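You operate a simulated robot arm through the tools that you are given. There is no shell and no other tool. Be economical: measure what you need, move in short steps, check, and stop when the job is done.

The job below is to be done with a simulated robot arm. You get a single attempt, and the scene is never put back.

## Task
Put things in order on the top of the potting bench. At the end: the black plug stands where the green soap bottle stood; the beige tamper stands where the orange juice carton stood; the yellow peg stands where the beige tamper stood; the orange juice carton stands on top of the red pad; the green soap bottle from the top of the potting bench stands where the yellow peg stood; whatever was shut is shut again. Leave all else as you found it, and nothing knocked over.
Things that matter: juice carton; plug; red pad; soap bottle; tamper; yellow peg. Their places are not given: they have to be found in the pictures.

The check looks at the end state, three seconds after you hand in, the way a careful person would. Anything else that was tipped, shoved, dropped, spilled or broken makes it a failure.

## Robot
A 7-joint arm with a two-finger parallel gripper, fixed in place. Base frame: the origin is at the foot of the arm, x ahead of it, y to its left, z up; the work surface is at about z = 780. Readings come in mm, degrees, newtons and seconds.
With the tool pointing down near the work surface it reaches from about 100 to 660 mm from the base axis. Its first joint turns from -66.0 to 66.0 degrees. Payload 1.57 kg.
The TCP is the grasp point between the finger pads, 30 mm short of the fingertips. In the tool frame z runs along the fingers and y along their closing line. The gripper opens to 80 mm. The fingers are 17 mm wide and 12 mm thick; the gripper's body (40 by 82 mm) begins 80 mm behind the TCP.
Orientation is that of the tool frame in the base frame, as a unit quaternion [w, x, y, z]. With the fingers straight down and closing along the base's y, the tool's x points along the base's -x, its y along +y and its z along -z.

## Interface
- The arm moves only by the tool step_arm. Its argument "series" is one flat list of numbers, 7 for each row, row after row: the opening in per cent of the stroke, from 0 (shut) to 100 (fully open), then the shift along the tool's x, y, z in mm, then the turn, a rotation vector about the tool's x, y, z in degrees. In form: [claw, dx, dy, dz, wx, wy, wz, claw, dx, dy, dz, wx, wy, wz, ...]. A call has 1 to 12 rows; each row shifts and turns the commanded pose from where the row before left it, along the tool's axes as they then stand. Rows are played at 5 a second. More than 50 mm and 8.6 degrees between two rows, or a gripper value outside its range, and nothing of the call is played. Where a pose cannot be reached the arm comes as near as it can. A force on the tool above 40 N (or 10 N above the force at the start of the call, whichever is more), or a blocked arm, ends the call early, and 0.2 s more pass. The fingers move at their own pace (about 72 mm/s each) and stop on an object; they squeeze with about 39 N. The grip force told is the motor's: it shows also when the fingers shut on nothing. Time passes only in rows, and 0.2 s behind the last, so rows that do not move let the fingers close. It gives the time, the measured TCP pose, the force on the tool (base axes), the opening and the grip force at its end, in the units of the frame above (readings bear some noise), with the torque about the TCP (base axes, N m) and any sound that the robot's microphone picked up.
- Cameras (640 x 400 px; columns grow to the right, rows downward): "scene" is fixed at [55, 425.5, 1432.7]; the picture's right is [-0.80, -0.60, 0.00], its down [-0.30, 0.40, -0.87] and it looks along [0.52, -0.69, -0.50] (base axes); focal length 316 px, centre (320, 200). "wrist" rides on the gripper at [72, -7, -122] in the tool frame; the picture's right is [0.09, 1.00, 0.00], its down [-0.84, 0.08, -0.54] and it looks along [-0.54, 0.05, 0.84] (tool axes); focal length 238 px, centre (320, 200).
- get_image(camera): a new picture of that camera. No time passes.
- probe_pixels(camera, pixels): there is no depth. For up to 12 entries [column, row, z] of the newest picture of that camera ("zoom" is the newest enlarged one), the place [x, y] in the base frame at which the ray of that pixel passes the height z, good to about 2 mm. No time passes.
- inspect(camera, box): a new picture of the part [left, top, right, bottom] of that camera's present view, enlarged. No time passes.
- hand_in(): hands the job in; it is judged then, once.

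Keep the steps short. Do not move on a guess: measure, check each grasp and each placing, and mend mistakes. In all there are 80 turns and 34 pictures (those below and enlarged ones count). Leave the gripper open and the arm clear of the work at the hand-in unless told otherwise, and finish with a single line.

The tools are called after "Call:" as a command line: name --argument value ..., lists and objects as JSON in quotes. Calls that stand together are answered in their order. step_arm: Moves the arm, as the interface text tells. Its arguments: {"type":"object","properties":{"series":{"type":"array"}},"required":["series"]} The other tools are called the same way: get_image (camera) takes a picture; probe_pixels (camera, pixels) gives the place at which the rays of pixels pass given heights; inspect (camera, box) takes an enlarged picture of a part of a camera's view; hand_in () hands the job in.

At the start:

```text
time: 0.0
ee_pos: [395.5, -106.9, 1103.3]
orientation: [0.0, 0.0, 1.0, 0.0]
wrist_force: [0.5, -0.8, 0.5]
ft_torque: [-0.02, -0.02, -0.04]
grip_width: 80.0
finger_force: 0.1
```

scene: 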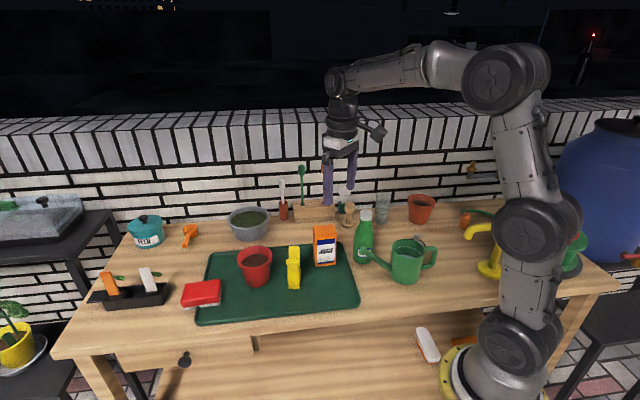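
wrist: 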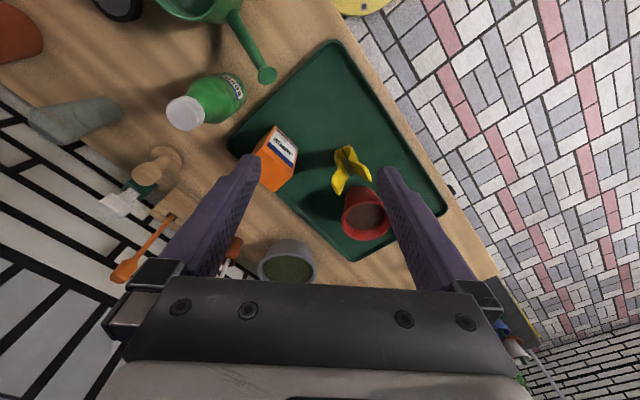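

I see the tray with the carton, a yellow item, a red item and a red cup, with the soap bottle and tamper to the right. I'll enlarge both views to identify everything, including the black plug.

Call:
inspect --camera "scene" --box '[260, 170, 460, 295]'

Call:
inspect --camera "scene" --box '[80, 200, 340, 362]'

Call:
inspect --camera "wrist" --box '[0, 0, 320, 200]'

```text
3.20 times, centred on (360, 232) of scene
```

zoom: 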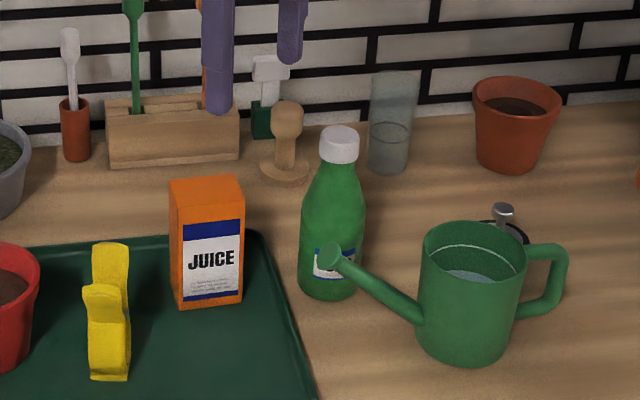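

```text
2.46 times, centred on (210, 281) of scene
```

zoom: 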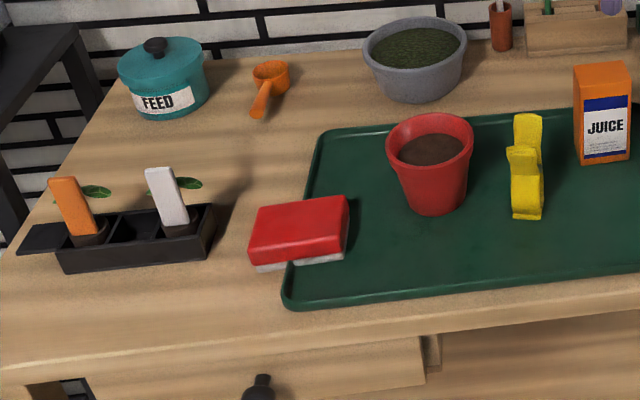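

```text
2.00 times, centred on (160, 100) of wrist
```

zoom: 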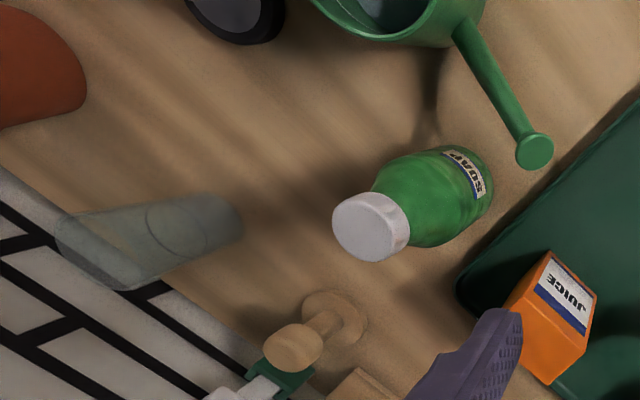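

I've found the carton, yellow peg, red pad, soap bottle and tamper. The plug is probably the black disc with a metal knob behind the watering can. Next I'll probe where their bases sit.

Call:
probe_pixels --camera "scene" --pixels '[[317, 266, 784], [335.6, 263.5, 784], [363, 258, 780], [349, 222, 780], [417, 245, 780], [289, 287, 784], [300, 288.3, 784], [185, 284, 810], [220, 279, 810], [221.5, 295, 810], [181.6, 301, 810], [405, 280, 780]]'

Call:
inspect --camera "scene" --box '[380, 190, 460, 240]'

Call:
inspect --camera "wrist" --box '[220, 100, 420, 225]'

```text
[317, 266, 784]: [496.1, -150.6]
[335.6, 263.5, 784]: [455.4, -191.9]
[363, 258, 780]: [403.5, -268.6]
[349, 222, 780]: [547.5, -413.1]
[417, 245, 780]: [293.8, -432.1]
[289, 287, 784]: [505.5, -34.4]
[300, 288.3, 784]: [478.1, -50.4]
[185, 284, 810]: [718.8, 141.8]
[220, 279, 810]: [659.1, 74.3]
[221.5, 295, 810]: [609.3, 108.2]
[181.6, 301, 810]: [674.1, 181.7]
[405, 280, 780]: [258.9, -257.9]
```

```text
8.00 times, centred on (420, 215) of scene
```

zoom: 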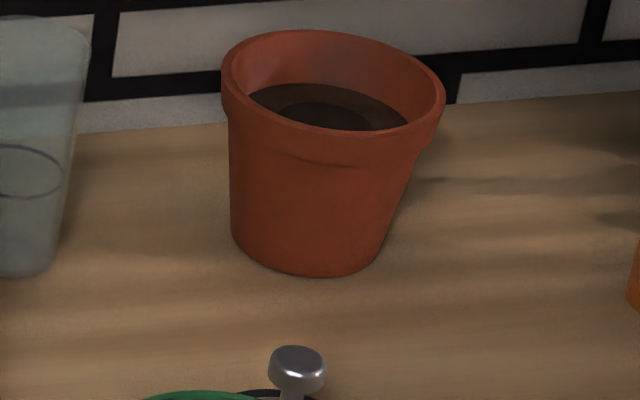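

```text
3.20 times, centred on (320, 162) of wrist
```

zoom: 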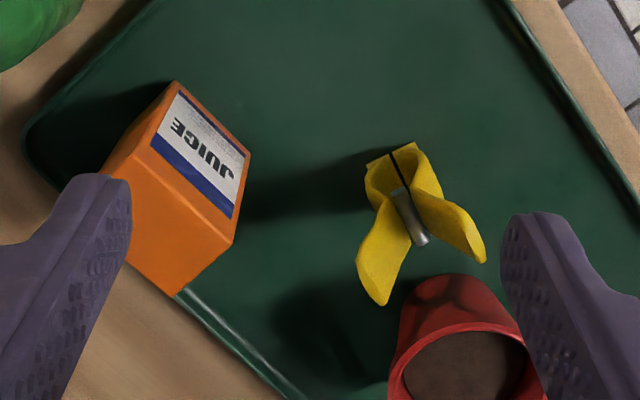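

The moves form a chain: carton to pad, tamper, peg, soap, then plug, each going into the spot just freed. The pad and tamper are near the reach limit, so I'll move towards the pad, high up, for a close look and a reach test.

Call:
step_arm --series '[100, -24, 31, -17, 0, 0, 0, 100, -24, 31, 0, 0, 0, 0, 100, -24, 31, 30, 0, 0, 0, 100, -24, 31, 30, 0, 0, 0, 100, -24, 31, 30, 0, 0, 0, 100, -25, 32, 30, 0, 0, 0, 100, 0, 0, 0, 0, 0, 0]'

Call:
get_image --camera "wrist"

```text
refused: row 6 steps farther than a row can; nothing moved
```

```text
26 pictures are left
```

wrist: 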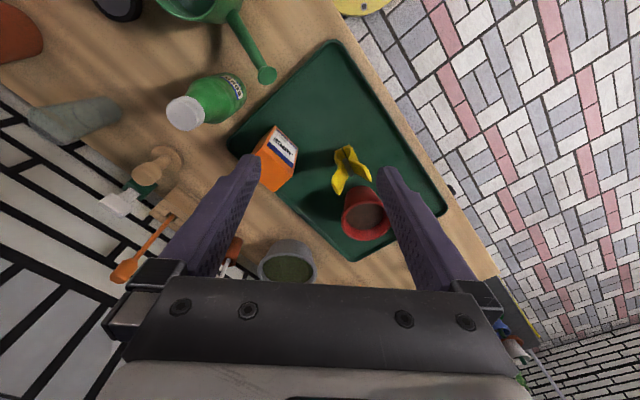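

The last row was over the 50 mm limit. I'll redo the move with smaller rows.

Call:
step_arm --series '[100, -24, 31, 10, 0, 0, 0, 100, -24, 31, 10, 0, 0, 0, 100, -24, 31, 20, 0, 0, 0, 100, -24, 31, 20, 0, 0, 0, 100, -24, 31, 20, 0, 0, 0, 100, -24, 31, 20, 0, 0, 0, 100, 0, 0, 0, 0, 0, 0]'

Call:
get_image --camera "wrist"

```text
time: 1.6
ee_pos: [541.6, 77.0, 1004.7]
orientation: [0.0, 0.001, 1.0, 0.0]
wrist_force: [0.0, 0.4, -0.5]
ft_torque: [0.0, 0.0, -0.01]
grip_width: 80.0
finger_force: 0.1
```

```text
25 pictures are left
```

wrist: 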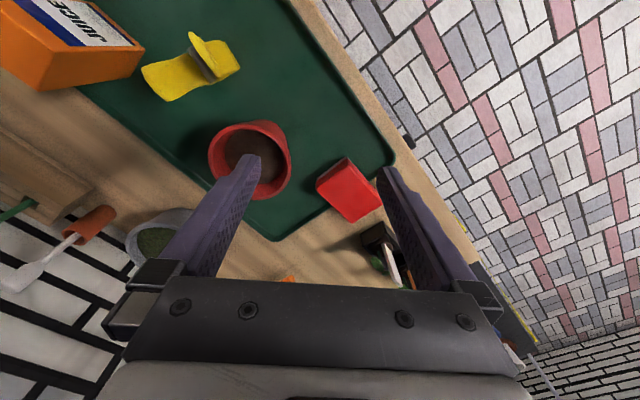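

The pad shows at about (348,190) in the wrist view. I'll enlarge that area.

Call:
inspect --camera "wrist" --box '[290, 140, 402, 210]'

Call:
inspect --camera "scene" --box '[168, 270, 232, 310]'

```text
5.71 times, centred on (346, 175) of wrist
```

zoom: 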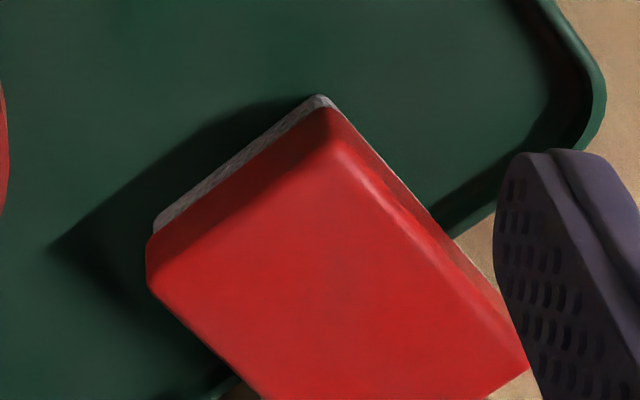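

```text
10.00 times, centred on (200, 290) of scene
```

zoom: 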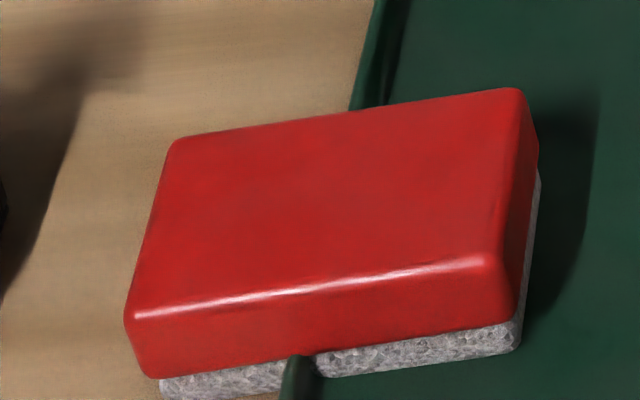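

I'll triangulate the pad's top from both cameras, matching two of its corners.

Call:
probe_pixels --camera "scene" --pixels '[[218, 296, 800], [218, 296, 820], [219, 279.5, 800], [219, 279.5, 820], [182, 301, 810], [185.5, 284.5, 810], [219.5, 325, 790], [183.8, 327.5, 780]]'

Call:
probe_pixels --camera "wrist" --pixels '[[349.1, 164.5, 800], [349.1, 164.5, 820], [317.1, 186.4, 800], [317.1, 186.4, 820]]'

```text
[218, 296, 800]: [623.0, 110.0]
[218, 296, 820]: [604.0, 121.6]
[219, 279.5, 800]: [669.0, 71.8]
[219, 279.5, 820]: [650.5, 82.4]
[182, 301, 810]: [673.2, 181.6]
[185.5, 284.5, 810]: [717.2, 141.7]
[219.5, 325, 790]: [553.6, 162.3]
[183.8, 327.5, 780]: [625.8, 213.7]
```

```text
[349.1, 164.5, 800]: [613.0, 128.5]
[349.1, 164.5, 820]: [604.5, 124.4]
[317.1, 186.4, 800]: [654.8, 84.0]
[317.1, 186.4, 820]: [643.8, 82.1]
```

The pad top is at about z=820, centred near (656,135), with its long side at about 47°. I'll now test reach straight down, staying high over the pad.

Call:
probe_pixels --camera "wrist" --pixels '[[382.7, 203.9, 800], [382.7, 203.9, 820]]'

Call:
probe_pixels --camera "scene" --pixels '[[181.5, 301.8, 800], [181.5, 301.8, 820], [185.5, 284.5, 820]]'

Call:
step_arm --series '[100, -38, 19, 25, 0, 0, 0, 100, -38, 19, 25, 0, 0, 0, 100, -39, 20, 25, 0, 0, 0, 100, 0, 0, 20, 0, 0, 0, 100, 0, 0, 0, 0, 0, 0, 100, 0, 0, 0, 0, 0, 0]'

```text
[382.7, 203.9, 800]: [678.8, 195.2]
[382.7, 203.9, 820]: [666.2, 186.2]
```

```text
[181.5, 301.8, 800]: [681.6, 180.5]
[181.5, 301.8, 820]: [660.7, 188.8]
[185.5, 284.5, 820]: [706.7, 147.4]
```

```text
refused: row 3 steps farther than a row can; nothing moved
```

The far corner also comes out at about 818, so the pad is level. I'll resend the move with legal rows.

Call:
step_arm --series '[100, -38, 19, 25, 0, 0, 0, 100, -38, 19, 25, 0, 0, 0, 100, -38, 20, 25, 0, 0, 0, 100, 0, 0, 20, 0, 0, 0, 100, 0, 0, 0, 0, 0, 0, 100, 0, 0, 0, 0, 0, 0]'

```text
time: 3.0
ee_pos: [636.0, 134.0, 906.4]
orientation: [0.0, -0.001, 1.0, -0.001]
wrist_force: [-0.5, -0.2, -0.1]
ft_torque: [0.0, -0.03, 0.03]
grip_width: 80.1
finger_force: 0.1
out of reach, approached as far as the arm can: row 3
```

Straight-down reach ends at a radius of about 650 mm here, so I'll grasp the carton with a tilt of about 20° along the pad's long axis to gain reach. I'll lift now and go to a point near the carton to look at it.

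Call:
step_arm --series '[100, 0, 0, -47, 0, 0, 0, 100, 0, 0, -47, 0, 0, 0, 100, 25, -41, 0, 0, 0, 0, 100, 25, -41, 0, 0, 0, 0, 100, 25, -41, 0, 0, 0, 0, 100, 25, -41, 0, 0, 0, 0, 100, 25, -41, 0, 0, 0, 0, 100, 25, -41, 0, 0, 0, 0, 100, 25, -41, 0, 0, 0, 0, 100, 25, -41, 0, 0, 0, 0, 100, 0, -46, 0, 0, 0, 0]'

Call:
step_arm --series '[100, 0, 0, 0, 0, 0, -8, 100, 0, 0, 0, 0, 0, -8, 100, 0, 0, 0, 0, 0, -8, 100, 0, 0, 0, 0, 0, -8, 100, 0, 0, 0, 0, 0, -8, 100, 0, 0, 0, 0, 0, -6, 100, 0, 0, 0, 0, 0, 0]'

Call:
get_image --camera "wrist"

```text
time: 5.4
ee_pos: [421.8, -243.4, 1001.7]
orientation: [0.0, 0.001, 1.0, 0.0]
wrist_force: [0.2, -0.1, 0.9]
ft_torque: [0.02, 0.02, -0.01]
grip_width: 80.2
finger_force: 0.1
out of reach, approached as far as the arm can: row 1, 2
```

```text
time: 7.0
ee_pos: [419.9, -243.2, 1001.2]
orientation: [0.0, -0.391, 0.92, -0.001]
wrist_force: [-0.5, 0.0, 0.4]
ft_torque: [0.0, -0.03, 0.0]
grip_width: 79.7
finger_force: 0.2
```

```text
22 pictures are left
```

wrist: 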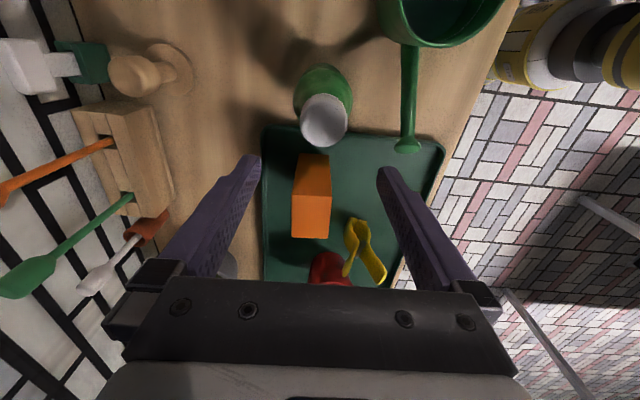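

The carton is now lined up with the picture. I'll enlarge it to measure its edges, and also the tamper and bottle.

Call:
inspect --camera "wrist" --box '[240, 130, 400, 230]'

Call:
inspect --camera "wrist" --box '[60, 20, 380, 220]'

```text
4.00 times, centred on (320, 180) of wrist
```

zoom: 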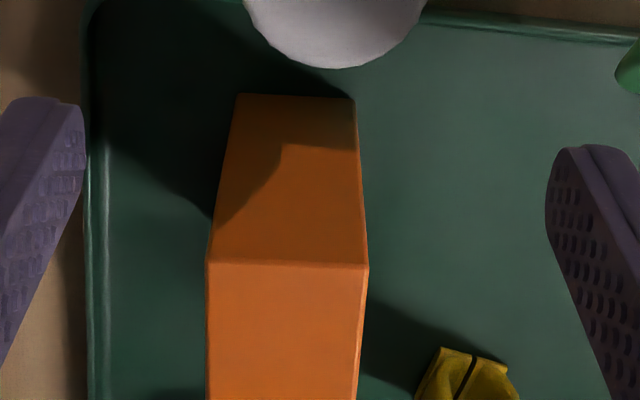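

```text
2.00 times, centred on (220, 120) of wrist
```

zoom: 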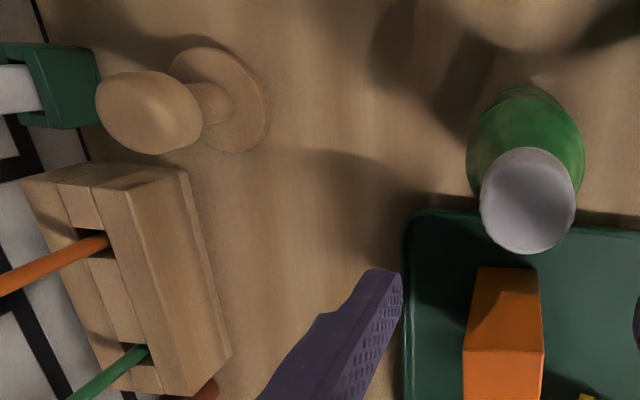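

Call:
probe_pixels --camera "wrist" --pixels '[[299.5, 153.5, 784], [328.75, 154.5, 784], [291.75, 195.25, 880], [332, 196.75, 880], [293, 238, 880], [328, 238, 880], [170, 70, 785], [135, 76, 840], [135, 76, 860], [324, 122.5, 900], [324, 122.5, 920], [322.5, 64, 780]]'

Call:
probe_pixels --camera "scene" --pixels '[[317, 266, 784], [335.6, 263.5, 784], [317, 233.5, 880], [336, 232, 880], [317, 233.5, 900], [336, 232, 900], [349.8, 207, 840], [349.8, 207, 860], [366, 215, 900], [366, 215, 920], [349, 223.5, 785], [363, 258, 780]]'

```text
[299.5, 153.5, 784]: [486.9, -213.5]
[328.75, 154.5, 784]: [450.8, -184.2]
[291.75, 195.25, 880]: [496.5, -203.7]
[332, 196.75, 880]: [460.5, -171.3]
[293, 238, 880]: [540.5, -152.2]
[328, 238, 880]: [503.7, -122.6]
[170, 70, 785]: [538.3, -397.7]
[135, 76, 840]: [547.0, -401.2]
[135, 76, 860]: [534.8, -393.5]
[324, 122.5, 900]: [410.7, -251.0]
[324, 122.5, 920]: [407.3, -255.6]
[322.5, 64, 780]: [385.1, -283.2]
```

```text
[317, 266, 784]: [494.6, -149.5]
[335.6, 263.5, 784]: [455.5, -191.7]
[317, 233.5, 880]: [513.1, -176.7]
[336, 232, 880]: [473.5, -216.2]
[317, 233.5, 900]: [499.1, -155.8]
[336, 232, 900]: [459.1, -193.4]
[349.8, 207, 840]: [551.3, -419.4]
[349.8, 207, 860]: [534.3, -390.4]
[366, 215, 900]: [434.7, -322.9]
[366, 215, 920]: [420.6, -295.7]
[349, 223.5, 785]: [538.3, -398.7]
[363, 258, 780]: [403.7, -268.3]
```

Both cameras agree:
- **Carton:** base centre about (488,-179), top about z=905, roughly 58 x 45 mm.
- **Tamper:** (538,-398).
- **Bottle:** top about z=938, so the camera must clear it.

I'll tilt 10°, move over the carton and descend.

Call:
step_arm --series '[100, 0, 0, 0, 0, -5, 0, 100, 0, 0, 0, 0, -5, 0, 100, -31, -2, 0, 0, 0, 0, 100, -31.7, -2.2, 0, 0, 0, 0, 100, 0, 0, 45, 0, 0, 0, 100, 0, 0, 45, 0, 0, 0, 100, 0, 0, 0, 0, 0, 0, 100, 0, 0, 0, 0, 0, 0]'

Call:
get_image --camera "wrist"

```text
time: 8.8
ee_pos: [478.3, -190.1, 922.7]
orientation: [0.08, -0.389, 0.917, 0.034]
wrist_force: [-0.6, 0.7, 0.1]
ft_torque: [0.0, -0.02, 0.0]
grip_width: 80.1
finger_force: 0.1
```

```text
19 pictures are left
```

wrist: 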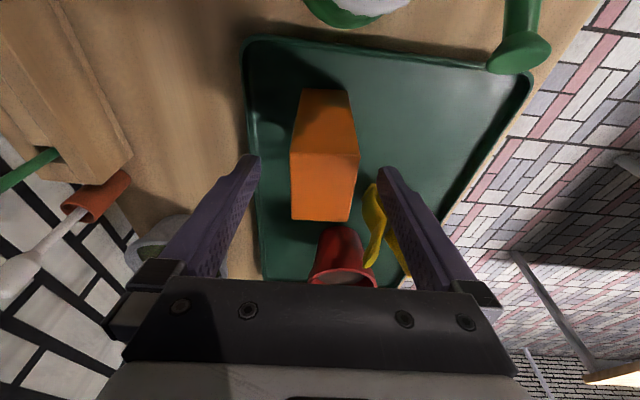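

The carton sits between the fingers, around column 325. I'll descend 52 mm and close.

Call:
step_arm --series '[100, 0, 0, 26, 0, 0, 0, 100, 0, 0, 26, 0, 0, 0, 100, 0, 0, 0, 0, 0, 0, 0, 0, 0, 0, 0, 0, 0, 0, 0, 0, 0, 0, 0, 0, 0, 0, 0, 0, 0, 0, 0, 0, 0, 0, 0, 0, 0, 0]'

```text
time: 10.4
ee_pos: [482.2, -184.2, 871.0]
orientation: [0.08, -0.389, 0.917, 0.034]
wrist_force: [-0.2, -0.1, 0.0]
ft_torque: [0.04, -0.03, -0.01]
grip_width: 43.7
finger_force: 39.1
```

The carton is held, 43.7 mm across. I'll lift it 130 mm.

Call:
step_arm --series '[0, -3.8, 0, -21.3, 0, 0, 0, 0, -3.8, 0, -21.3, 0, 0, 0, 0, -7.5, 0, -42.7, 0, 0, 0, 0, -7.5, 0, -42.7, 0, 0, 0, 0, 0, 0, 0, 0, 0, 0]'

Call:
step_arm --series '[0, -42.1, 12.1, 7.4, 0, 0, 0, 0, -42.1, 12.1, 7.4, 0, 0, 0, 0, -42.1, 12.1, 7.4, 0, 0, 0, 0, -42.1, 12.1, 7.4, 0, 0, 0, 0, -42.1, 12.1, 7.4, 0, 0, 0, 0, -42.1, 12.1, 7.4, 0, 0, 0, 0, -42.1, 12.1, 7.4, 0, 0, 0, 0, -42.1, 12.1, 7.4, 0, 0, 0, 0, 0, 0, 0, 0, 0, 0, 0, 0, 0, 0, 0, 0, 0]'

Call:
get_image --camera "scene"

```text
time: 11.6
ee_pos: [483.8, -183.6, 1001.9]
orientation: [0.08, -0.388, 0.917, 0.034]
wrist_force: [-0.2, -0.3, 0.4]
ft_torque: [0.02, -0.02, -0.02]
grip_width: 43.8
finger_force: 38.7
```

```text
time: 13.8
ee_pos: [650.7, 128.5, 999.1]
orientation: [0.08, -0.389, 0.917, 0.034]
wrist_force: [-0.5, 0.4, 0.0]
ft_torque: [0.0, 0.02, 0.01]
grip_width: 43.9
finger_force: 39.5
```

```text
18 pictures are left
```

scene: 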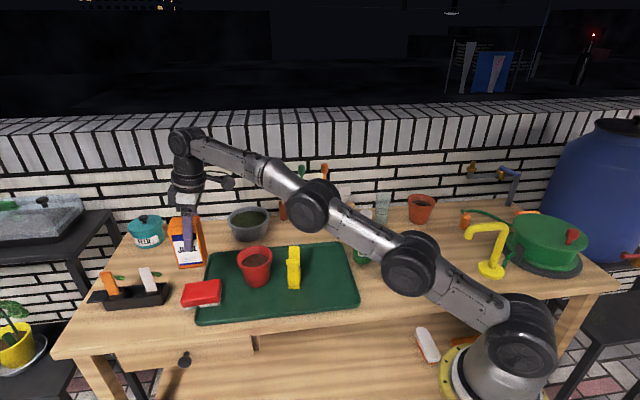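

It reached the spot above the pad. I'll descend to about 10 mm above the pad and check.

Call:
step_arm --series '[0, 6.9, 0, 39.4, 0, 0, 0, 0, 5.2, 0, 29.5, 0, 0, 0, 0, 2.6, 0, 14.8, 0, 0, 0, 0, 0, 0, 0, 0, 0, 0, 0, 0, 0, 0, 0, 0, 0]'

Call:
inspect --camera "scene" --box '[136, 240, 264, 320]'

```text
time: 15.0
ee_pos: [651.8, 129.2, 916.1]
orientation: [0.081, -0.389, 0.917, 0.033]
wrist_force: [0.1, 0.6, 0.2]
ft_torque: [0.02, 0.03, 0.04]
grip_width: 43.4
finger_force: 38.8
```

```text
5.00 times, centred on (200, 280) of scene
```

zoom: 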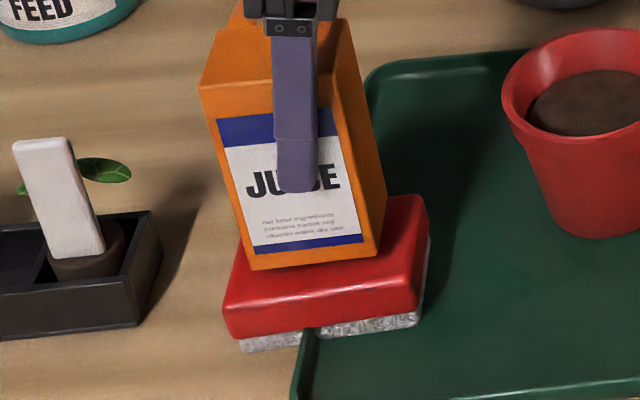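

The carton is over the pad with margin on every side. I'll lower it gently in small steps until contact.

Call:
step_arm --series '[0, 1.05, 0, 5.9, 0, 0, 0, 0, 0.35, 0, 2, 0, 0, 0, 0, 0.35, 0, 2, 0, 0, 0, 0, 0, 0, 0, 0, 0, 0]'

```text
time: 16.0
ee_pos: [652.0, 128.0, 906.2]
orientation: [0.082, -0.389, 0.917, 0.033]
wrist_force: [-1.9, 0.6, 6.3]
ft_torque: [-0.09, 0.21, -0.03]
grip_width: 44.0
finger_force: 39.0
```

There's 6 N at z=906, so contact has begun. One more millimetre should confirm it.

Call:
step_arm --series '[0, 0.17, 0, 1, 0, 0, 0, 0, 0, 0, 0, 0, 0, 0]'

```text
time: 16.6
ee_pos: [651.9, 128.0, 907.0]
orientation: [0.082, -0.389, 0.917, 0.033]
wrist_force: [-0.4, -0.6, 12.2]
ft_torque: [-0.13, 0.34, -0.02]
grip_width: 43.6
finger_force: 39.1
```

That's firm contact. I'll open and retract along the tool axis.

Call:
step_arm --series '[60, 0, 0, 0, 0, 0, 0, 100, 0, 0, 0, 0, 0, 0, 100, 0, 0, 0, 0, 0, 0, 100, 0, 0, -40, 0, 0, 0, 100, 0, 0, -45, 0, 0, 0, 100, 0, 0, -30, 0, 0, 0]'

Call:
inspect --camera "scene" --box '[136, 220, 328, 340]'

```text
time: 18.0
ee_pos: [636.7, 114.2, 1019.0]
orientation: [0.079, -0.389, 0.917, 0.034]
wrist_force: [-0.3, 0.0, -0.2]
ft_torque: [0.04, -0.03, 0.01]
grip_width: 79.8
finger_force: 0.2
```

```text
3.33 times, centred on (232, 280) of scene
```

zoom: 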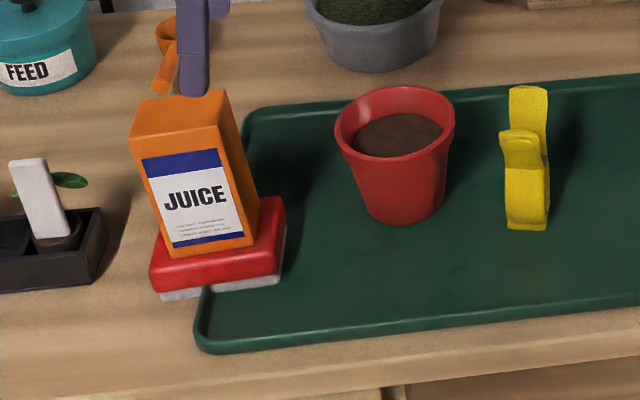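

The carton stands on the pad and its old place is free. Next is the tamper at about (538,-398). I'll remove the tilt, travel there high up and turn the wrist to face it.

Call:
step_arm --series '[100, 0, 0, 0, 0, 5, 0, 100, 0, 0, 0, 0, 5, 0, 100, 44.2, -18.1, 0, 0, 0, 0, 100, 44.2, -18.1, 0, 0, 0, 0, 100, 44.2, -18.1, 0, 0, 0, 0, 100, 44.2, -18.1, 0, 0, 0, 0, 100, 44.2, -18.1, 0, 0, 0, 0, 100, 44.2, -18.1, 0, 0, 0, 0, 100, 44.2, -18.1, 0, 0, 0, 0, 100, 44.2, -18.1, 0, 0, 0, 0, 100, 44.2, -18.1, 0, 0, 0, 0, 100, 44.2, -18.1, 0, 0, 0, 0]'

Call:
step_arm --series '[100, 0, 0, 0, 0, 0, 8.25, 100, 0, 0, 0, 0, 0, 8.25, 100, 0, 0, 0, 0, 0, 8.25, 100, 0, 0, 0, 0, 0, 8.25, 100, 0, 0, 0, 0, 0, 8.25, 100, 0, 0, 0, 0, 0, 8.25, 100, 0, 0, 0, 0, 0, 8.25, 100, 0, 0, 0, 0, 0, 8.25, 100, 0, 0, 0, 0, 0, 8.25, 100, 0, 0, 0, 0, 0, 8.25, 100, 0, 0, 0, 0, 0, 0]'

Call:
get_image --camera "wrist"

```text
time: 20.6
ee_pos: [441.3, -333.3, 1012.2]
orientation: [0.0, -0.391, 0.92, 0.0]
wrist_force: [-1.1, 0.0, 0.5]
ft_torque: [0.03, -0.04, -0.02]
grip_width: 80.2
finger_force: 0.1
out of reach, approached as far as the arm can: row 1, 2
```

```text
time: 23.0
ee_pos: [442.6, -331.5, 1011.0]
orientation: [-0.001, 0.314, 0.949, 0.0]
wrist_force: [0.2, 0.5, -0.6]
ft_torque: [-0.02, 0.03, -0.01]
grip_width: 79.9
finger_force: 0.0
```

```text
15 pictures are left
```

wrist: 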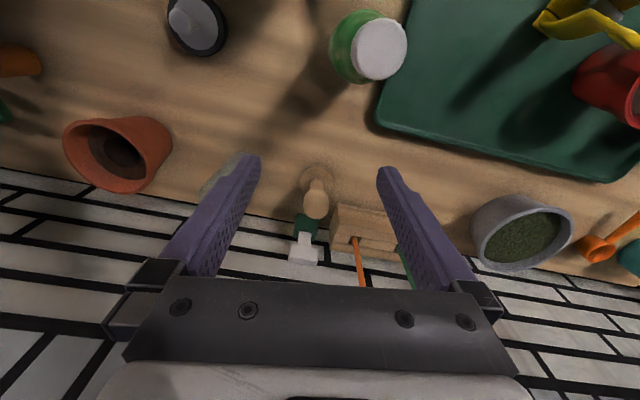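

The tamper is centred at about (317,195), and the plug is visible at (197,22). I'll enlarge the tamper area.

Call:
inspect --camera "wrist" --box '[240, 150, 400, 250]'

Call:
probe_pixels --camera "wrist" --pixels '[[316, 181, 787], [315, 200, 855], [199, 30, 780], [187, 20, 800], [187, 20, 820], [379, 49, 938], [352, 45, 780]]'

```text
4.00 times, centred on (320, 200) of wrist
```

zoom: 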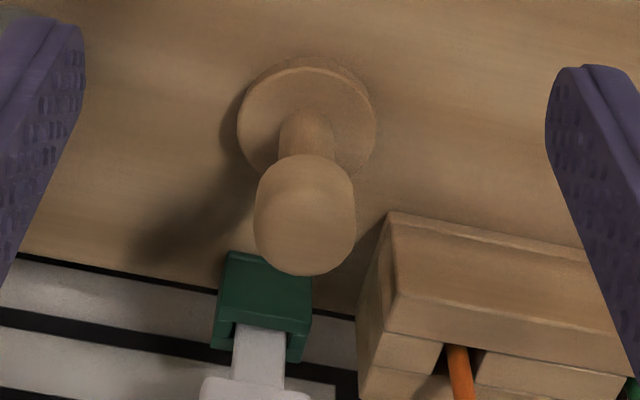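

```text
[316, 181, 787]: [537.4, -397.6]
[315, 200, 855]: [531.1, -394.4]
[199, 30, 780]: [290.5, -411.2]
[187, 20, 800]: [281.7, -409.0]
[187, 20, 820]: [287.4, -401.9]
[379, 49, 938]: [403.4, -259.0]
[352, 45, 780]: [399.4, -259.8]
```

Call:
probe_pixels --camera "wrist" --pixels '[[337.5, 203, 825], [337.5, 203, 835], [331.5, 221, 780], [332, 227, 780], [385, 210, 825], [297, 213, 820], [297, 213, 850], [318, 215, 850]]'

Call:
probe_pixels --camera "scene" --pixels '[[293.7, 222, 780], [335, 218.9, 780], [335, 204, 825], [335, 204, 835], [339, 211, 780], [348.5, 212.5, 780]]'

```text
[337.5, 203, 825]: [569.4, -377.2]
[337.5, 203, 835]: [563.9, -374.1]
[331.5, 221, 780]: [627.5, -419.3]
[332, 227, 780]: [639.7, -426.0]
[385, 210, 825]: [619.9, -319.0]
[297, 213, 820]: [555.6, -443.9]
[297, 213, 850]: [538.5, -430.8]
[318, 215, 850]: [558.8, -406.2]
```

```text
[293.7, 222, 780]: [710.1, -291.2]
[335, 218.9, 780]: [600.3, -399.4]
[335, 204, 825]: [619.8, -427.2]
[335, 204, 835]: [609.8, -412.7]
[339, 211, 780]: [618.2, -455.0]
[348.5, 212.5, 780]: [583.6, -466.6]
```

The holder's front corner base is about (597,-396), so both fingers clear it. The tamper axis is (537,-397), with the knob at about z=855. I'll tilt 12°, approach and stop 40 mm short.

Call:
step_arm --series '[100, 0, 0, 0, 0, -6, 0, 100, 0, 0, 0, 0, -6, 0, 100, -40, 1.9, 0, 0, 0, 0, 100, -39.9, 1.8, 0, 0, 0, 0, 100, 0, 0, 45, 0, 0, 0, 100, 0, 0, 45, 0, 0, 0, 100, 0, 0, 45, 0, 0, 0, 100, 0, 0, 0, 0, 0, 0, 100, 0, 0, 0, 0, 0, 0]'

Call:
get_image --camera "wrist"

```text
time: 25.0
ee_pos: [528.5, -392.6, 895.8]
orientation: [0.099, 0.311, 0.945, -0.033]
wrist_force: [0.2, 0.4, 0.4]
ft_torque: [-0.01, 0.0, 0.0]
grip_width: 80.0
finger_force: 0.0
```

```text
13 pictures are left
```

wrist: 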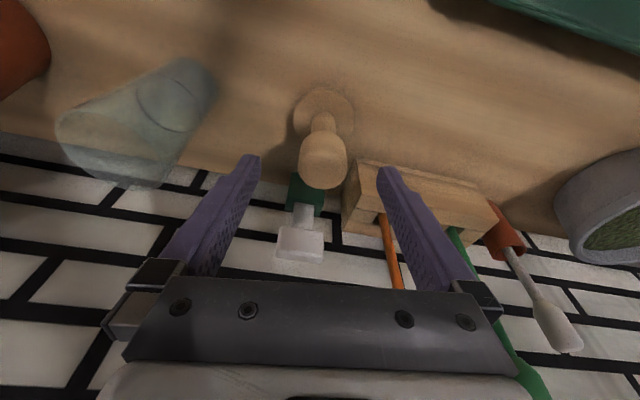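

The knob is centred between the fingers. I'll check where the glass on the left stands before descending.

Call:
probe_pixels --camera "wrist" --pixels '[[185, 95, 780], [205, 90, 780], [218, 85, 780], [323, 113, 787]]'

```text
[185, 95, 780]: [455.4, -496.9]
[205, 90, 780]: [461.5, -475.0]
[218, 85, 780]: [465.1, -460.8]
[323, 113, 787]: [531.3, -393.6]
```

The glass edge is about 46 mm from the left finger, so it's clear. I'll narrow the opening to 62 mm, descend 41 mm and close.

Call:
step_arm --series '[78, 0, 0, 15, 0, 0, 0, 78, 0, 0, 26, 0, 0, 0, 78, 0, 0, 0, 0, 0, 0, 0, 0, 0, 0, 0, 0, 0, 0, 0, 0, 0, 0, 0, 0, 0, 0, 0, 0, 0, 0, 0, 0, 0, 0, 0, 0, 0, 0]'

```text
time: 26.6
ee_pos: [535.7, -397.4, 856.9]
orientation: [0.099, 0.311, 0.944, -0.033]
wrist_force: [0.9, -1.1, 0.2]
ft_torque: [-0.09, -0.01, 0.03]
grip_width: 34.5
finger_force: 39.2
```

The tamper is held by its knob at 34.5 mm. I'll lift it 130 mm and carry it above the carton's old place.

Call:
step_arm --series '[0, -2, 0, -9.8, 0, 0, 0, 0, -7, 0, -33, 0, 0, 0, 0, -9, 0, -42.4, 0, 0, 0, 0, -9, 0, -42.4, 0, 0, 0, 0, 32.84, 29.24, -6.98, 0, 0, 0, 0, 32.84, 29.24, -6.98, 0, 0, 0, 0, 32.84, 29.24, -6.98, 0, 0, 0, 0, 32.84, 29.24, -6.98, 0, 0, 0, 0, 32.84, 29.24, -6.98, 0, 0, 0, 0, 0, 0, 0, 0, 0, 0, 0, 0, 0, 0, 0, 0, 0]'

Call:
get_image --camera "scene"

```text
time: 29.0
ee_pos: [488.4, -181.2, 985.4]
orientation: [0.1, 0.312, 0.944, -0.032]
wrist_force: [-0.6, -0.5, -2.0]
ft_torque: [0.03, 0.02, -0.02]
grip_width: 34.4
finger_force: 39.1
```

```text
12 pictures are left
```

scene: 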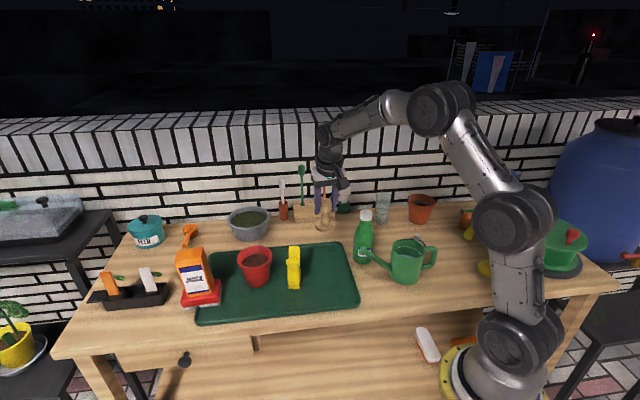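

I'll lower to just above the tray.

Call:
step_arm --series '[0, 10, 0, 47, 0, 0, 0, 0, 10, 0, 47, 0, 0, 0, 0, 3.1, 0, 14.7, 0, 0, 0, 0, 0.8, 0, 3.9, 0, 0, 0, 0, 0, 0, 0, 0, 0, 0]'

Call:
step_arm --series '[0, 0.4, 0, 2, 0, 0, 0, 0, 0.4, 0, 2, 0, 0, 0, 0, 0, 0, 0, 0, 0, 0]'

```text
time: 30.2
ee_pos: [489.5, -182.5, 870.2]
orientation: [0.099, 0.312, 0.944, -0.032]
wrist_force: [-0.2, 0.2, 0.1]
ft_torque: [0.0, 0.01, 0.0]
grip_width: 34.4
finger_force: 39.1
```

```text
time: 31.0
ee_pos: [489.4, -181.2, 866.7]
orientation: [0.099, 0.311, 0.945, -0.032]
wrist_force: [0.4, -0.2, -0.9]
ft_torque: [0.02, 0.03, 0.01]
grip_width: 34.4
finger_force: 39.2
```

Call:
step_arm --series '[0, 0.4, 0, 2, 0, 0, 0, 0, 0, 0, 0, 0, 0, 0]'

Call:
step_arm --series '[0, 0.2, 0, 1.2, 0, 0, 0, 0, 0, 0, 0, 0, 0, 0]'

```text
time: 31.6
ee_pos: [488.9, -181.6, 864.3]
orientation: [0.099, 0.312, 0.944, -0.033]
wrist_force: [0.0, -0.2, -1.5]
ft_torque: [0.02, 0.02, -0.03]
grip_width: 34.3
finger_force: 38.9
```

```text
time: 32.2
ee_pos: [489.3, -181.2, 863.2]
orientation: [0.099, 0.312, 0.944, -0.032]
wrist_force: [0.1, 0.3, -0.9]
ft_torque: [-0.04, 0.03, 0.02]
grip_width: 34.6
finger_force: 38.8
```

No contact yet, so I'll keep lowering in 1 mm steps.

Call:
step_arm --series '[0, 0.2, 0, 1, 0, 0, 0, 0, 0.2, 0, 1, 0, 0, 0, 0, 0, 0, 0, 0, 0, 0]'

Call:
step_arm --series '[0, 0.2, 0, 1, 0, 0, 0, 0, 0, 0, 0, 0, 0, 0]'

```text
time: 33.0
ee_pos: [489.8, -181.2, 861.9]
orientation: [0.099, 0.312, 0.944, -0.033]
wrist_force: [-0.7, 0.0, -1.2]
ft_torque: [0.01, -0.02, 0.02]
grip_width: 34.1
finger_force: 39.7
```

```text
time: 33.6
ee_pos: [488.0, -182.0, 860.8]
orientation: [0.099, 0.311, 0.945, -0.032]
wrist_force: [0.0, 0.3, -1.2]
ft_torque: [-0.01, -0.01, 0.02]
grip_width: 34.1
finger_force: 38.7
```

Call:
step_arm --series '[0, 0.2, 0, 1, 0, 0, 0, 0, 0, 0, 0, 0, 0, 0]'

Call:
step_arm --series '[0, 0.2, 0, 1, 0, 0, 0, 0, 0, 0, 0, 0, 0, 0]'

```text
time: 34.2
ee_pos: [487.8, -180.6, 859.7]
orientation: [0.1, 0.311, 0.944, -0.033]
wrist_force: [-3.1, 1.1, 5.4]
ft_torque: [-0.09, 0.28, -0.03]
grip_width: 34.5
finger_force: 38.9
```

```text
time: 34.8
ee_pos: [489.3, -181.5, 859.0]
orientation: [0.101, 0.311, 0.944, -0.032]
wrist_force: [-5.4, 4.0, 17.0]
ft_torque: [0.13, 0.68, -0.11]
grip_width: 34.6
finger_force: 38.7
```

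There's firm contact at z≈859.5. I'll release and retract along the tool axis.

Call:
step_arm --series '[50, 0, 0, 0, 0, 0, 0, 80, 0, 0, 0, 0, 0, 0, 100, 0, 0, 0, 0, 0, 0, 100, 0, 0, -40, 0, 0, 0, 100, 0, 0, -45, 0, 0, 0, 100, 0, 0, -45, 0, 0, 0]'

Call:
get_image --camera "wrist"

```text
time: 36.2
ee_pos: [466.0, -164.0, 985.9]
orientation: [0.099, 0.311, 0.945, -0.032]
wrist_force: [-0.7, -0.7, 0.1]
ft_torque: [0.02, -0.03, 0.0]
grip_width: 80.1
finger_force: 0.0
```

```text
11 pictures are left
```

wrist: 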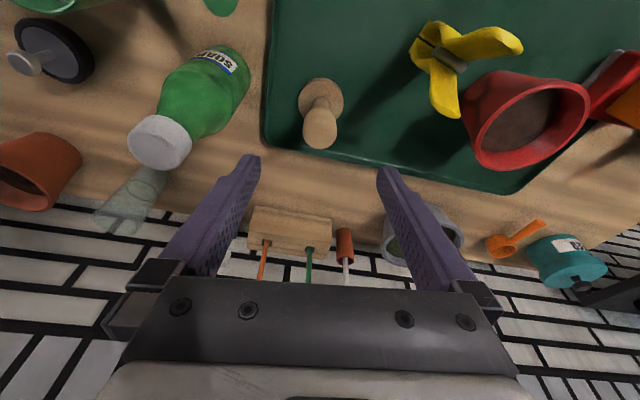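

The tamper stands at the carton's old place. Next is the peg. I'll enlarge it in both views to get its shape and direction.

Call:
inspect --camera "wrist" --box '[385, 0, 545, 100]'

Call:
inspect --camera "scene" --box '[254, 230, 334, 300]'

```text
4.00 times, centred on (465, 50) of wrist
```

zoom: 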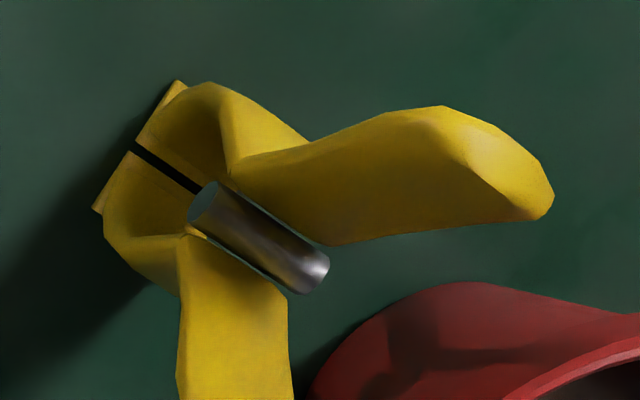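

```text
5.71 times, centred on (294, 265) of scene
```

zoom: 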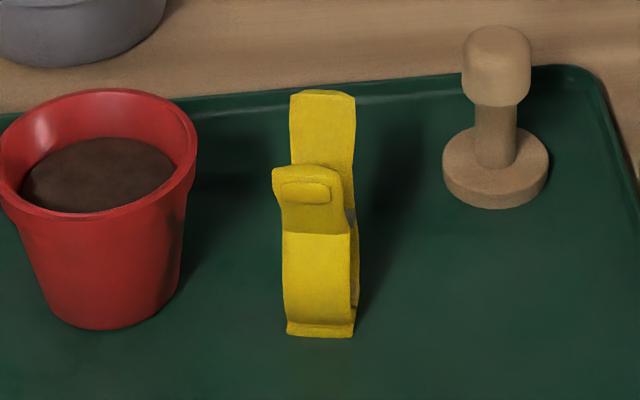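

Call:
probe_pixels --camera "wrist" --pixels '[[429.25, 20, 784], [408.25, 52, 784], [417.5, 37, 784], [436.2, 51.2, 815], [466.2, 68, 815], [436.2, 51.2, 825], [466.2, 68, 825]]'

Call:
probe_pixels --camera "scene" --pixels '[[288.2, 288.6, 784], [300, 288.9, 784], [288.8, 246, 850], [300.2, 246.7, 850], [288.8, 246, 865], [300.2, 246.7, 865], [286, 261, 850], [297.5, 260, 850], [286, 261, 840]]'

```text
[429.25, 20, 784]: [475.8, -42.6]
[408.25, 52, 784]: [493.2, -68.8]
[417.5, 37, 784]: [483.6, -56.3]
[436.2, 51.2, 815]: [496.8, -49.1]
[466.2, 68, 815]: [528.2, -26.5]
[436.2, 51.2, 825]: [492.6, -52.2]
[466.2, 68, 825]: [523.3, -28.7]
```

```text
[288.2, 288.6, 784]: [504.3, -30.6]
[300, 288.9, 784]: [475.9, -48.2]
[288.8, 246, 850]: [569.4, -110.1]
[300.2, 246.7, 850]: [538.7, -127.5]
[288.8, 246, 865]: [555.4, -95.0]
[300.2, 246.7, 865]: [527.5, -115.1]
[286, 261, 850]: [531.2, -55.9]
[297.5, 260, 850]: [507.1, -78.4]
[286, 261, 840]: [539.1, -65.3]
```

Call:
probe_pixels --camera "scene" --pixels '[[272.5, 252, 860], [265, 285, 784], [255.5, 287.4, 784], [291.7, 260.5, 850], [291.7, 260.5, 870], [294.5, 246.4, 850], [294.5, 246.4, 870]]'

Call:
probe_pixels --camera "wrist" --pixels '[[521, 48, 850], [521, 48, 870], [445, 117, 850], [445, 117, 870], [464, 100, 850], [464, 100, 870], [540, 98, 850]]'

```text
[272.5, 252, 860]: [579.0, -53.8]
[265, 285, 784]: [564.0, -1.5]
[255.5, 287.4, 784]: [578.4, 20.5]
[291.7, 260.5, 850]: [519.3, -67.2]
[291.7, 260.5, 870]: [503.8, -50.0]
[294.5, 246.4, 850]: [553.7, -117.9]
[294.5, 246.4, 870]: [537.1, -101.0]
```

```text
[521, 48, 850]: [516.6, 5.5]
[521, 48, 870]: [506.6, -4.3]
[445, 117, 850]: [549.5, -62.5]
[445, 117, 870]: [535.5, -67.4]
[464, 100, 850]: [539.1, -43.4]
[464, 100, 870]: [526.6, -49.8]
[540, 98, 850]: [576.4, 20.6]
```

The peg is about 116 mm tall, standing on its jaws at (500,-48), with its spring axis at about 34°. I'll grip across the spring axis with a narrowed opening to clear the red cup. First I'll turn and hover above it.

Call:
probe_pixels --camera "wrist" --pixels '[[527, 120, 850], [527, 120, 870], [468, 110, 860]]'

Call:
step_arm --series '[100, 0, 0, 0, 1.37, 0, 6.46, 100, 0, 0, 0, 1.37, 0, 6.46, 100, 0, 0, 0, 1.37, 0, 6.46, 70, 35.6, 30.8, -7.6, 0, 0, 0, 70, 35.6, 30.8, -7.6, 0, 0, 0, 70, 35.6, 30.8, -7.6, 0, 0, 0, 70, 0, 0, 25, 0, 0, 0, 70, 0, 0, 25, 0, 0, 0, 70, 0, 0, 0, 0, 0, 0, 70, 0, 0, 0, 0, 0, 0]'

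Call:
get_image --camera "wrist"

```text
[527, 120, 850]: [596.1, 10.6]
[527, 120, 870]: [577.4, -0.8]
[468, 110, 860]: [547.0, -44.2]
```

```text
time: 38.4
ee_pos: [489.8, -30.2, 936.7]
orientation: [0.092, 0.469, 0.877, -0.05]
wrist_force: [-0.3, -0.3, 1.0]
ft_torque: [0.0, 0.0, 0.01]
grip_width: 56.0
finger_force: 0.0
```

```text
8 pictures are left
```

wrist: 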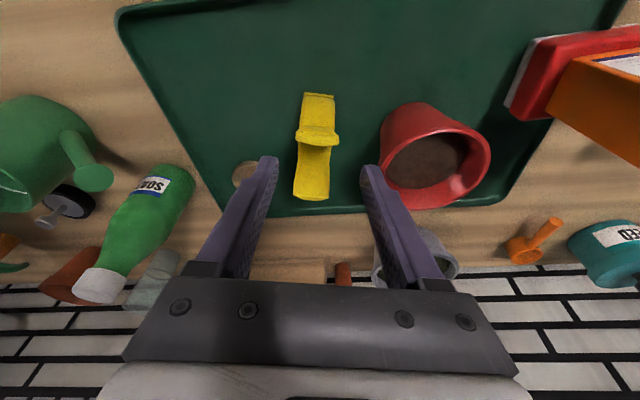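

The peg is centred between the fingers, and the right finger will clear the cup by about 15 mm. I'll descend 101 mm along the tool and close.

Call:
step_arm --series '[70, 0, 0, 30, 0, 0, 0, 70, 0, 0, 30, 0, 0, 0, 70, 0, 0, 25, 0, 0, 0, 70, 0, 0, 16, 0, 0, 0, 70, 0, 0, 0, 0, 0, 0, 0, 0, 0, 0, 0, 0, 0, 0, 0, 0, 0, 0, 0, 0, 0, 0, 0, 0, 0, 0, 0, 0, 0, 0, 0, 0, 0, 0]'

```text
time: 40.4
ee_pos: [500.6, -49.4, 839.7]
orientation: [0.093, 0.469, 0.877, -0.049]
wrist_force: [0.1, 0.0, 0.2]
ft_torque: [0.0, 0.02, -0.01]
grip_width: 31.0
finger_force: 38.9
```

The peg is gripped at 31 mm. I'll lift, turn the wrist and carry it over the tamper's old place.

Call:
step_arm --series '[0, -2, 0, -9.8, 0, 0, 0, 0, -7, 0, -33, 0, 0, 0, 0, -9, 0, -42.4, 0, 0, 0, 0, -9, 0, -42.4, 0, 0, 0, 0, 0, 0, 0, -1.37, 0, -6.46, 0, 0, 0, 0, -1.37, 0, -6.46, 0, 0, 0, 0, -1.37, 0, -6.46, 0, 0, 0, 0, 0, 0, 0]'

Call:
step_arm --series '[0, -28.8, -32.3, 6.1, 0, 0, 0, 0, -28.8, -32.3, 6.1, 0, 0, 0, 0, -28.8, -32.3, 6.1, 0, 0, 0, 0, -28.8, -32.3, 6.1, 0, 0, 0, 0, -28.8, -32.3, 6.1, 0, 0, 0, 0, -28.8, -32.3, 6.1, 0, 0, 0, 0, -28.8, -32.3, 6.1, 0, 0, 0, 0, -28.8, -32.3, 6.1, 0, 0, 0, 0, 0, 0, 0, 0, 0, 0]'

Call:
step_arm --series '[0, 0, 0, 0, 0, 0, 0, 0, 0, 0, 0, 0, 0, 0]'

```text
time: 42.2
ee_pos: [499.1, -49.0, 968.7]
orientation: [0.099, 0.311, 0.945, -0.032]
wrist_force: [-0.1, -0.1, -0.9]
ft_torque: [0.0, 0.01, 0.02]
grip_width: 30.9
finger_force: 39.1
```

```text
time: 44.2
ee_pos: [535.8, -396.8, 972.4]
orientation: [0.099, 0.311, 0.945, -0.032]
wrist_force: [-0.4, -0.3, 0.1]
ft_torque: [0.02, 0.04, -0.01]
grip_width: 31.1
finger_force: 39.0
```

```text
time: 44.8
ee_pos: [536.1, -396.4, 972.1]
orientation: [0.099, 0.311, 0.945, -0.032]
wrist_force: [-0.1, 0.1, -1.2]
ft_torque: [-0.02, 0.02, 0.01]
grip_width: 31.0
finger_force: 39.0
```

It's above the place. I'll lower to about 5 mm above the bench.

Call:
step_arm --series '[0, 9.9, 0, 46.6, 0, 0, 0, 0, 9.9, 0, 46.6, 0, 0, 0, 0, 5.2, 0, 24.5, 0, 0, 0, 0, 2.1, 0, 9.8, 0, 0, 0, 0, 0, 0, 0, 0, 0, 0]'

Call:
step_arm --series '[0, 0.4, 0, 2, 0, 0, 0, 0, 0.2, 0, 1, 0, 0, 0, 0, 0, 0, 0, 0, 0, 0]'

Call:
step_arm --series '[0, 0.2, 0, 1, 0, 0, 0, 0, 0, 0, 0, 0, 0, 0]'

```text
time: 46.0
ee_pos: [536.2, -396.4, 838.6]
orientation: [0.099, 0.311, 0.945, -0.032]
wrist_force: [0.2, 0.1, -0.4]
ft_torque: [-0.01, -0.01, -0.04]
grip_width: 31.1
finger_force: 39.0
```

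```text
time: 46.8
ee_pos: [536.7, -396.1, 835.7]
orientation: [0.099, 0.311, 0.945, -0.033]
wrist_force: [0.4, -0.2, -0.1]
ft_torque: [0.0, 0.0, -0.01]
grip_width: 31.2
finger_force: 39.0
```

```text
time: 47.4
ee_pos: [535.7, -396.9, 834.6]
orientation: [0.099, 0.311, 0.945, -0.032]
wrist_force: [0.3, -0.8, 0.0]
ft_torque: [-0.02, -0.01, 0.0]
grip_width: 31.2
finger_force: 38.7
```

Call:
step_arm --series '[0, 0.2, 0, 1, 0, 0, 0, 0, 0, 0, 0, 0, 0, 0]'

Call:
step_arm --series '[0, 0.2, 0, 1, 0, 0, 0, 0, 0, 0, 0, 0, 0, 0]'

```text
time: 48.0
ee_pos: [537.1, -396.9, 835.0]
orientation: [0.101, 0.312, 0.944, -0.033]
wrist_force: [-1.1, 1.6, 4.7]
ft_torque: [0.13, 0.16, 0.0]
grip_width: 31.4
finger_force: 38.8
```

```text
time: 48.6
ee_pos: [537.7, -396.4, 834.4]
orientation: [0.101, 0.311, 0.944, -0.033]
wrist_force: [-2.0, 3.2, 10.5]
ft_torque: [0.19, 0.25, 0.0]
grip_width: 31.0
finger_force: 38.6
```

There's contact at 10 N. I'll open to 70% and retract along the tool axis.

Call:
step_arm --series '[50, 0, 0, 0, 0, 0, 0, 75, 0, 0, 0, 0, 0, 0, 75, 0, 0, 0, 0, 0, 0, 75, 0, 0, -30, 0, 0, 0, 75, 0, 0, -45, 0, 0, 0, 75, 0, 0, -45, 0, 0, 0, 75, 0, 0, -40, 0, 0, 0]'

Call:
get_image --camera "wrist"

```text
time: 50.2
ee_pos: [509.5, -374.9, 989.0]
orientation: [0.1, 0.311, 0.945, -0.033]
wrist_force: [0.1, 0.2, -0.1]
ft_torque: [0.01, 0.0, -0.02]
grip_width: 60.0
finger_force: 0.0
```

```text
7 pictures are left
```

wrist: 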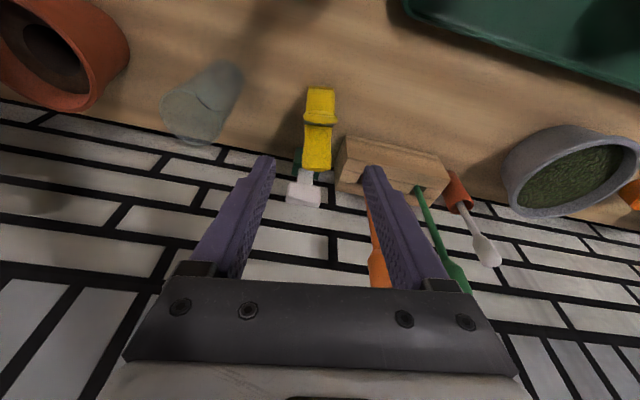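

The peg stands at the tamper's old spot. Next is the bottle. I'll untilt and back off for a precise view of its cap.

Call:
step_arm --series '[75, 0, 0, 0, 0, 6, 0, 75, 0, 0, 0, 0, 6, 0, 75, 0, 0, -30, 0, 0, 0, 75, 46, 5, -4, 0, 0, 0, 75, 46, 5, -4, 0, 0, 0, 75, 46, 5, -4, 0, 0, 0, 75, 46, 5, -4, 0, 0, 0, 75, 46, 5, -5, 0, 0, 0, 100, 0, 0, 0, 0, 0, 0, 100, 0, 0, 0, 0, 0, 0]'

Call:
get_image --camera "wrist"

```text
time: 52.4
ee_pos: [359.2, -234.7, 1030.2]
orientation: [0.0, 0.314, 0.95, 0.001]
wrist_force: [-0.1, 0.2, -0.8]
ft_torque: [-0.02, -0.02, -0.03]
grip_width: 79.9
finger_force: 0.0
out of reach, approached as far as the arm can: row 3, 4, 5
```

```text
6 pictures are left
```

wrist: 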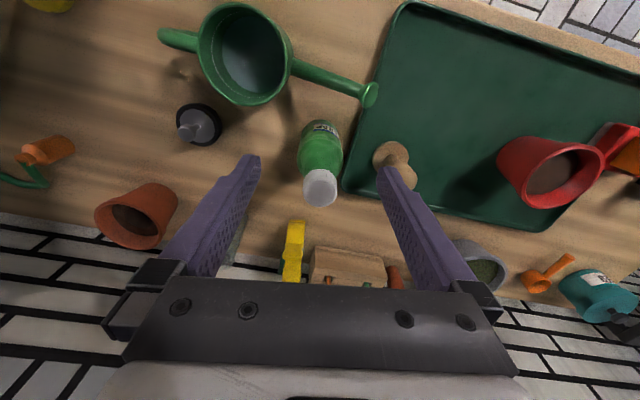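

Call:
probe_pixels --camera "wrist" --pixels '[[320, 189, 938], [302, 188, 938], [338, 188, 938], [320, 207, 938], [322, 121, 785], [303, 145, 800], [342, 145, 800], [200, 124, 784], [221, 122, 784], [178, 124, 784], [186, 128, 805], [186, 128, 815]]'

Call:
probe_pixels --camera "scene" --pixels '[[366.3, 214, 938], [366.3, 209.5, 938], [360.5, 213, 938], [372, 213, 938], [363.5, 262, 780], [417, 236, 810], [417, 236, 820]]'

```text
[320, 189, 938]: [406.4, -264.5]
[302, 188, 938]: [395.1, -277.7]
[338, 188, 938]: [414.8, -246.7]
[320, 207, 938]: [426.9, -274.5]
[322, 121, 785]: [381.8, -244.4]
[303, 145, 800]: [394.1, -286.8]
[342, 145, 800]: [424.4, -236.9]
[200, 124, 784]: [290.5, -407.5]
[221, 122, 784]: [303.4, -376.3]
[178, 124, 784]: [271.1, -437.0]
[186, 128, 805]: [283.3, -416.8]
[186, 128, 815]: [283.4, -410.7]
```

```text
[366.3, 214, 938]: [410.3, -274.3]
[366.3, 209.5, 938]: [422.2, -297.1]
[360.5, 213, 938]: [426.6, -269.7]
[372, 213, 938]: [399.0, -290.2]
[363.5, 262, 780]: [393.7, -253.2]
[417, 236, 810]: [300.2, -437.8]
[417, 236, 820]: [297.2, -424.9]
```

The bottle axis is about (406,-264) with the cap top near z=942. I'll move over it, descend to TCP z≈928 and grip the cap.

Call:
step_arm --series '[100, -27.5, 2.2, 0, 0, 0, 0, 100, -27.5, 2.2, 0, 0, 0, 0, 100, 0, 0, 34, 0, 0, 0, 100, 0, 0, 34, 0, 0, 0, 100, 0, 0, 34, 0, 0, 0, 100, 0, 0, 0, 0, 0, 0, 60, 0, 0, 0, 0, 0, 0, 0, 0, 0, 0, 0, 0, 0, 0, 0, 0, 0, 0, 0, 0, 0, 0, 0, 0, 0, 0, 0, 0]'

```text
refused: series must hold 7 numbers for each row
```

Call:
step_arm --series '[100, -27.5, 2.2, 0, 0, 0, 0, 100, -27.5, 2.2, 0, 0, 0, 0, 100, 0, 0, 34, 0, 0, 0, 100, 0, 0, 34, 0, 0, 0, 100, 0, 0, 34, 0, 0, 0, 100, 0, 0, 0, 0, 0, 0, 60, 0, 0, 0, 0, 0, 0, 0, 0, 0, 0, 0, 0, 0, 0, 0, 0, 0, 0, 0, 0, 0, 0, 0, 0, 0, 0, 0, 0]'

```text
refused: series must hold 7 numbers for each row
```

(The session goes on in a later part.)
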